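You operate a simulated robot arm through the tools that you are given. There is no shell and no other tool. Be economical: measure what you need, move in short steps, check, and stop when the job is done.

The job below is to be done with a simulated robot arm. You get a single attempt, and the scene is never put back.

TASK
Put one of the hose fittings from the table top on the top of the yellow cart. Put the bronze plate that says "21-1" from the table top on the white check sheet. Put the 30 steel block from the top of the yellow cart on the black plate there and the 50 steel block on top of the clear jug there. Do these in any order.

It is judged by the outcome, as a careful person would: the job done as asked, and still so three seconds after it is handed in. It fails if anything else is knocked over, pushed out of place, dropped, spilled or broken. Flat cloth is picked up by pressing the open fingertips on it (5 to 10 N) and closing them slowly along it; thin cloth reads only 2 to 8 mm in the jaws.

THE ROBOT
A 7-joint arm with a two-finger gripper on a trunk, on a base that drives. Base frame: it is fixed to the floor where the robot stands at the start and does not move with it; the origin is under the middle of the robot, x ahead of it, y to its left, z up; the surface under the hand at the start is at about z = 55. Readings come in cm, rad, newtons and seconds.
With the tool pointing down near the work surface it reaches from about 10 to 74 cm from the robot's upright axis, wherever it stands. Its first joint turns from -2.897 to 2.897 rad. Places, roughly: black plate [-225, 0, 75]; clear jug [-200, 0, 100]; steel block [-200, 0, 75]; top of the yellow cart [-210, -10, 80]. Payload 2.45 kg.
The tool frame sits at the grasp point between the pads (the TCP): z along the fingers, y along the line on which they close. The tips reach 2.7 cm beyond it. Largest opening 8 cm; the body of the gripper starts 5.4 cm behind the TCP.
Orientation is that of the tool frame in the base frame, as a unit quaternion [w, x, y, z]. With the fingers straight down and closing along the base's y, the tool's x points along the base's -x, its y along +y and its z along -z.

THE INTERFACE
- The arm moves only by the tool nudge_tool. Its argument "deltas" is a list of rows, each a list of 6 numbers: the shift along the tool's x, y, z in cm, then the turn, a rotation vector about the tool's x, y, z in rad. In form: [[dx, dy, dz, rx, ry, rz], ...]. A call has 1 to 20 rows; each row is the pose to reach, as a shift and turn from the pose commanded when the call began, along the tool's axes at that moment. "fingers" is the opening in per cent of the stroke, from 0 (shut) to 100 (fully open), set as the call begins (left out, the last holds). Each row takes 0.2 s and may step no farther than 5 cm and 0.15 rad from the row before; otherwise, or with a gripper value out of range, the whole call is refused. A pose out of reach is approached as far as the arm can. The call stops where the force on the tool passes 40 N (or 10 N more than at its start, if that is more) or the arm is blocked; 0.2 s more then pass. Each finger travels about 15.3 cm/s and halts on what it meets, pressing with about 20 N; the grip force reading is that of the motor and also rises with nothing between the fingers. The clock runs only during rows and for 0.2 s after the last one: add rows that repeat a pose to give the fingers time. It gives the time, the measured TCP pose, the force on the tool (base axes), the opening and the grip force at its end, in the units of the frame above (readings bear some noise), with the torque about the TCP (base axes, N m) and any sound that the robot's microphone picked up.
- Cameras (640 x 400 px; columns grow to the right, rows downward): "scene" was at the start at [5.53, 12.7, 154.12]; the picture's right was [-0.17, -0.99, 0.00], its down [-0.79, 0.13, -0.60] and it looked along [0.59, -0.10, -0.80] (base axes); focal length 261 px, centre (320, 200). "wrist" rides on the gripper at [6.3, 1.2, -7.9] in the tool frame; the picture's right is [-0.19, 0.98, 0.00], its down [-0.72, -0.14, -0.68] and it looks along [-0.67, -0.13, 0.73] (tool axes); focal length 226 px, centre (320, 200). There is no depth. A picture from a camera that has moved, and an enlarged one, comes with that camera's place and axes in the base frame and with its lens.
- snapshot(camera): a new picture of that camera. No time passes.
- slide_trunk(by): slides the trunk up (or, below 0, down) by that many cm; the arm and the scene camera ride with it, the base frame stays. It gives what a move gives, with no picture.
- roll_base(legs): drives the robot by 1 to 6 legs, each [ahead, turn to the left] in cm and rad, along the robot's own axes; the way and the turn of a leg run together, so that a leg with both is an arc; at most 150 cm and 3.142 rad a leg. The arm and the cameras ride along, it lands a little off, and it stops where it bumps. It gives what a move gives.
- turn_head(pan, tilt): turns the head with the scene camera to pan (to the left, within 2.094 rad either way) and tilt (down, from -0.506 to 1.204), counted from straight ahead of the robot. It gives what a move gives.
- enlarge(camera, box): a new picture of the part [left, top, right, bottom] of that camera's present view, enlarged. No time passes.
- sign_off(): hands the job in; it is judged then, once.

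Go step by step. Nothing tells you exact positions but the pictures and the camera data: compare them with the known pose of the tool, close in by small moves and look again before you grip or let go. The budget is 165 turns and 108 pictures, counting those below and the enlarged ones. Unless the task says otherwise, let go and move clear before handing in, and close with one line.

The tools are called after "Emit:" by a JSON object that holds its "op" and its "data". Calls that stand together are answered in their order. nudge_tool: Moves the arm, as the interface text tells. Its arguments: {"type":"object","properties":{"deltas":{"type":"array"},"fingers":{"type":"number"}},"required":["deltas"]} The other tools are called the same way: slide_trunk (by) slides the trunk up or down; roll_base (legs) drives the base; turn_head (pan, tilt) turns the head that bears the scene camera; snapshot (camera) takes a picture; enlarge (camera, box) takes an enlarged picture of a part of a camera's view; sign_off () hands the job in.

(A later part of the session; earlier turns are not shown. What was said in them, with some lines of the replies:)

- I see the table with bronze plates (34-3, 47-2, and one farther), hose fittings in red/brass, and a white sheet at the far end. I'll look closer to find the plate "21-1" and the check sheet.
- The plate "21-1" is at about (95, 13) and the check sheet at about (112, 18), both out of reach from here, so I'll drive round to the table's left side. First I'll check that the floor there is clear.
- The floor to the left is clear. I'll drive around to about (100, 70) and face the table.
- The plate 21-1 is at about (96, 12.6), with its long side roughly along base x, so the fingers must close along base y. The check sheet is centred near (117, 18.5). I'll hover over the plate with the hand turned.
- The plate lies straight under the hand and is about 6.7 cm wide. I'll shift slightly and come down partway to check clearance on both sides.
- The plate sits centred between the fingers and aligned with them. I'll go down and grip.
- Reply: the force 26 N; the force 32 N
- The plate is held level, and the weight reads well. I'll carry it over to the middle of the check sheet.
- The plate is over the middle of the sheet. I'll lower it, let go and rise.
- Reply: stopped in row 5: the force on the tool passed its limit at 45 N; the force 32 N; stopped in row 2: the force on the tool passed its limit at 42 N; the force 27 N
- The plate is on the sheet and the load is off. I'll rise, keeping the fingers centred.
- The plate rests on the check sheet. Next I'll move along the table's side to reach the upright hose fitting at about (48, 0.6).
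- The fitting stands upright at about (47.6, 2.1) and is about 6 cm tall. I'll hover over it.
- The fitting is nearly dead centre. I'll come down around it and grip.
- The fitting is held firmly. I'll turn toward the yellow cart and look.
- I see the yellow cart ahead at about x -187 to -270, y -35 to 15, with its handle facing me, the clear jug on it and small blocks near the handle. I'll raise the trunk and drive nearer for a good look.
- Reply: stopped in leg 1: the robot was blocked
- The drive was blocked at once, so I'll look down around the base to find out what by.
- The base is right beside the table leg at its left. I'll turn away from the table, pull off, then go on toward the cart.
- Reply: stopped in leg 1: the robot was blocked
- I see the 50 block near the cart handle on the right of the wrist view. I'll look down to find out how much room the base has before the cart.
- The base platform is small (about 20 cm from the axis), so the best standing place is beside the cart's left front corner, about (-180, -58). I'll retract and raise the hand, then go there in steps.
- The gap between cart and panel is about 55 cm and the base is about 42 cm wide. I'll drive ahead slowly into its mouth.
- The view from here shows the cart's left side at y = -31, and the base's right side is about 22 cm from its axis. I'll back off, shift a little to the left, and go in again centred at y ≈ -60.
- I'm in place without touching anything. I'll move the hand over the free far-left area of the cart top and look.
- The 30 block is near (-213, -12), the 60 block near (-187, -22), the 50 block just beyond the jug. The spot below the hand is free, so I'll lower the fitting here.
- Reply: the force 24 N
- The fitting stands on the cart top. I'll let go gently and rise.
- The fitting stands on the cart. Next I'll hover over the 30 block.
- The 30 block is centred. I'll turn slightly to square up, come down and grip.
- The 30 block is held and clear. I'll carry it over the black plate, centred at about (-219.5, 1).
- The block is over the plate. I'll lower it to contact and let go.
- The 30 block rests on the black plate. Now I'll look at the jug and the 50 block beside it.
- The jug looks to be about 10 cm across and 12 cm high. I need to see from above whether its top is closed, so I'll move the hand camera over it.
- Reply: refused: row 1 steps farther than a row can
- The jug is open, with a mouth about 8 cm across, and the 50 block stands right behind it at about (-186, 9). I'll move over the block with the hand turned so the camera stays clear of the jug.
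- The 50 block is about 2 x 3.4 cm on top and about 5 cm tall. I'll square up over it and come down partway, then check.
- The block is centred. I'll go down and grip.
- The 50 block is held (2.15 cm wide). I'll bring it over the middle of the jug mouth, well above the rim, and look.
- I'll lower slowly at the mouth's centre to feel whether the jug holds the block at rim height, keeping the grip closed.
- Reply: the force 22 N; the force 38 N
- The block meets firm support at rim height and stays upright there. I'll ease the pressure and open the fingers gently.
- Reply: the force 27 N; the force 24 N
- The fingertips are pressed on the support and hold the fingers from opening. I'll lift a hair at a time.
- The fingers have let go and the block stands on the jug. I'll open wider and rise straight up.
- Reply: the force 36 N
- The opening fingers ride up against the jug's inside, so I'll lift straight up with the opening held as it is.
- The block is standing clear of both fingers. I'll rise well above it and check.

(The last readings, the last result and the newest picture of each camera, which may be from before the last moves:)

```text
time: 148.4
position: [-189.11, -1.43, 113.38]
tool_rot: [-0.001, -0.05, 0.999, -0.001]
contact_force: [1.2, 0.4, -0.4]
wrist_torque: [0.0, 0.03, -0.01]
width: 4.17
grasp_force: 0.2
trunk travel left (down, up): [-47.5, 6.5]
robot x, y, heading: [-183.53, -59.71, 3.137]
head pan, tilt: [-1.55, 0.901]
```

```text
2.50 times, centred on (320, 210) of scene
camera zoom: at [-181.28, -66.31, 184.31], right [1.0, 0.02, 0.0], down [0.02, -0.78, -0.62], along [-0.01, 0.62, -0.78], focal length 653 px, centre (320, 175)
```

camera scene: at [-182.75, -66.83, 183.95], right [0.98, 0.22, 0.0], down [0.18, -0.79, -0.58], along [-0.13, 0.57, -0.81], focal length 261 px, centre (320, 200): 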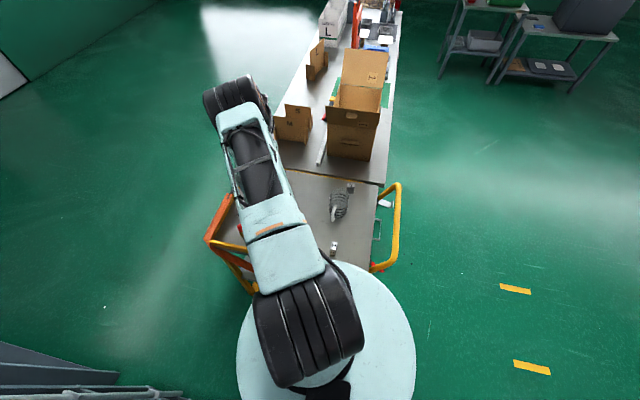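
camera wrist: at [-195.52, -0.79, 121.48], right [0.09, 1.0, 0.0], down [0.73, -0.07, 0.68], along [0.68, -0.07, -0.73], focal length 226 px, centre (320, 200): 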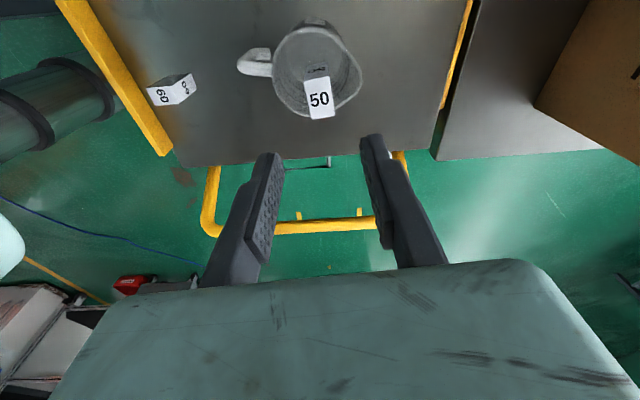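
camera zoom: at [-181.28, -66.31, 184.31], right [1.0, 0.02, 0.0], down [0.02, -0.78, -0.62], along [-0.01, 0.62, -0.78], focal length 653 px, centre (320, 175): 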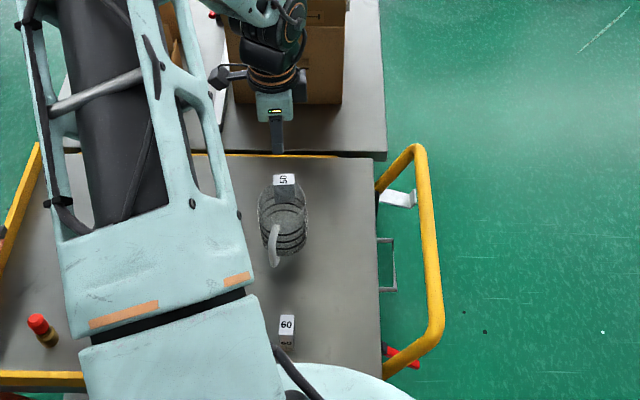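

The 50 block stands upright on the jug. I'll move the hand back off the cart's middle, let some time pass and check everything once more.

Emit:
{"op": "nudge_tool", "data": {"deltas": [[3, -3, -2, 0, 0, 0], [3, -7, -4, 0, 0, 0], [3, -11, -4, 0, 0, 0], [3, -15, -4, 0, 0, 0], [3, -19, -4, 0, 0, 0], [3, -23, -4, 0, 0, 0], [3, -23, -4, 0, 0, 0], [3, -23, -4, 0, 0, 0], [3, -23, -4, 0, 0, 0], [3, -23, -4, 0, 0, 0], [3, -23, -4, 0, 0, 0], [3, -23, -4, 0, 0, 0], [3, -23, -4, 0, 0, 0], [3, -23, -4, 0, 0, 0], [3, -23, -4, 0, 0, 0]]}}

Emit:
{"op": "turn_head", "data": {"pan": -1.2, "tilt": 0.9}}

Emit:
{"op": "enlarge", "data": {"camera": "scene", "box": [180, 100, 440, 300]}}

Emit:
{"op": "snapshot", "data": {"camera": "wrist"}}

```text
time: 151.6
position: [-189.72, -24.63, 117.38]
tool_rot: [-0.001, -0.051, 0.999, -0.001]
contact_force: [0.8, 0.4, 0.7]
wrist_torque: [0.01, 0.01, 0.0]
width: 4.2
grasp_force: 0.1
trunk travel left (down, up): [-47.5, 6.5]
robot x, y, heading: [-183.44, -59.94, 3.139]
head pan, tilt: [-1.55, 0.901]
```

```text
time: 152.4
position: [-189.74, -24.81, 117.55]
tool_rot: [-0.001, -0.05, 0.999, -0.001]
contact_force: [0.3, -0.4, 0.4]
wrist_torque: [0.01, 0.01, -0.01]
width: 4.19
grasp_force: 0.0
trunk travel left (down, up): [-47.5, 6.5]
robot x, y, heading: [-183.61, -59.94, 3.139]
head pan, tilt: [-1.201, 0.901]
```

```text
2.00 times, centred on (310, 200) of scene
camera zoom: at [-183.84, -66.9, 184.31], right [0.93, 0.36, 0.0], down [0.28, -0.73, -0.62], along [-0.22, 0.58, -0.78], focal length 522 px, centre (340, 200)
```

zoom: 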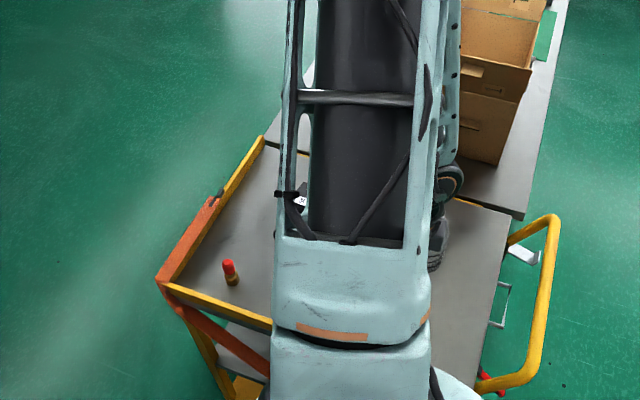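

```text
35 pictures are left
camera wrist: at [-196.23, -24.06, 125.48], right [0.09, 1.0, 0.0], down [0.73, -0.07, 0.68], along [0.68, -0.07, -0.73], focal length 226 px, centre (320, 200)
```

wrist: 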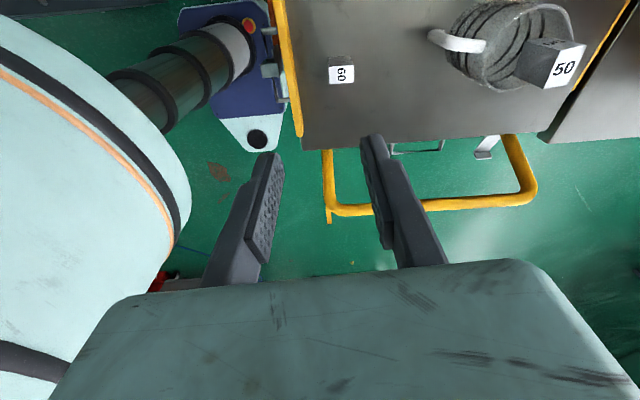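

Emit:
{"op": "enlarge", "data": {"camera": "wrist", "box": [400, 0, 620, 130]}}

```text
2.91 times, centred on (510, 65) of wrist
camera zoom: at [-196.23, -24.06, 125.48], right [0.09, 1.0, 0.0], down [0.73, -0.07, 0.68], along [0.68, -0.07, -0.73], focal length 658 px, centre (-233, 593)
```

zoom: 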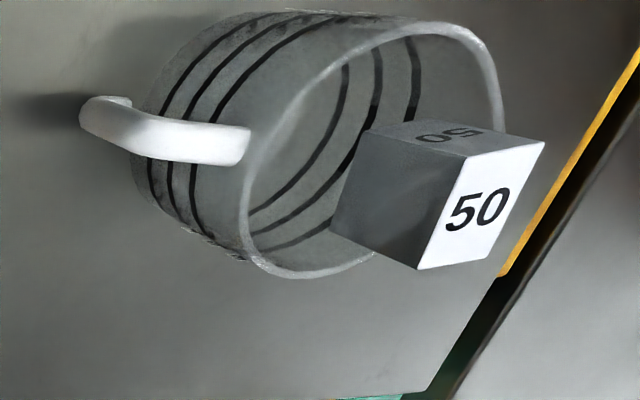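

The 50 block stands steady on the jug. One last look towards the table and the 30 block.

Emit:
{"op": "turn_head", "data": {"pan": -2.09, "tilt": 0.3}}

Emit:
{"op": "enlarge", "data": {"camera": "scene", "box": [440, 100, 640, 300]}}

Emit:
{"op": "turn_head", "data": {"pan": -0.75, "tilt": 0.85}}

Emit:
{"op": "snapshot", "data": {"camera": "scene"}}

```text
time: 153.6
position: [-189.82, -24.81, 117.37]
tool_rot: [-0.001, -0.049, 0.999, -0.001]
contact_force: [-0.2, -0.2, 0.5]
wrist_torque: [0.01, -0.03, -0.01]
width: 4.13
grasp_force: 0.1
trunk travel left (down, up): [-47.5, 6.5]
robot x, y, heading: [-183.06, -59.84, 3.144]
head pan, tilt: [-2.089, 0.3]
```

```text
2.00 times, centred on (540, 200) of scene
camera zoom: at [-176.5, -65.84, 189.53], right [0.87, -0.5, 0.0], down [-0.15, -0.26, -0.96], along [0.47, 0.83, -0.3], focal length 522 px, centre (-120, 200)
```

zoom: 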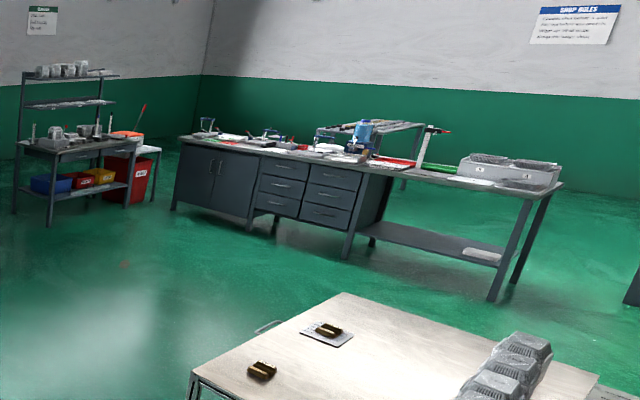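

```text
time: 155.1
position: [-189.74, -24.87, 117.3]
tool_rot: [-0.001, -0.05, 0.999, -0.001]
contact_force: [0.6, 0.1, -0.2]
wrist_torque: [0.01, -0.01, -0.01]
width: 4.16
grasp_force: 0.1
trunk travel left (down, up): [-47.5, 6.5]
robot x, y, heading: [-183.47, -59.81, 3.142]
head pan, tilt: [-0.75, 0.85]
```

```text
32 pictures are left
camera scene: at [-186.84, -68.61, 184.7], right [0.68, 0.73, 0.0], down [0.55, -0.51, -0.66], along [-0.48, 0.45, -0.75], focal length 261 px, centre (320, 200)
```

scene: 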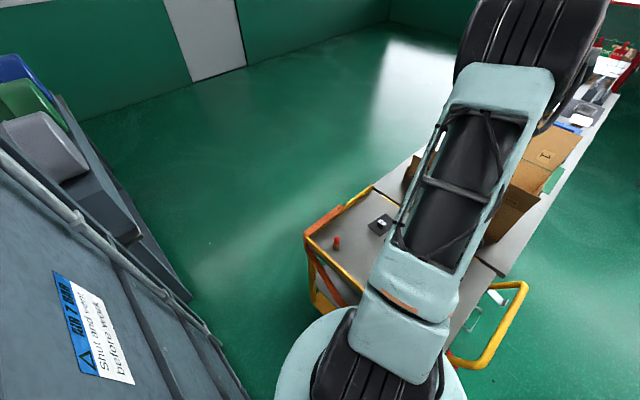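

Everything I can see is in place: the plate is on the check sheet, the fitting stands on the cart, the 30 block is on the black plate and the 50 block stands on the jug. The hand is clear, so I'm handing in.

Emit:
{"op": "sign_off", "data": {}}

```text
The job is handed in.
```

All four items were placed as asked; note that the jug is open-topped, and the 50 block stands upright at its rim.
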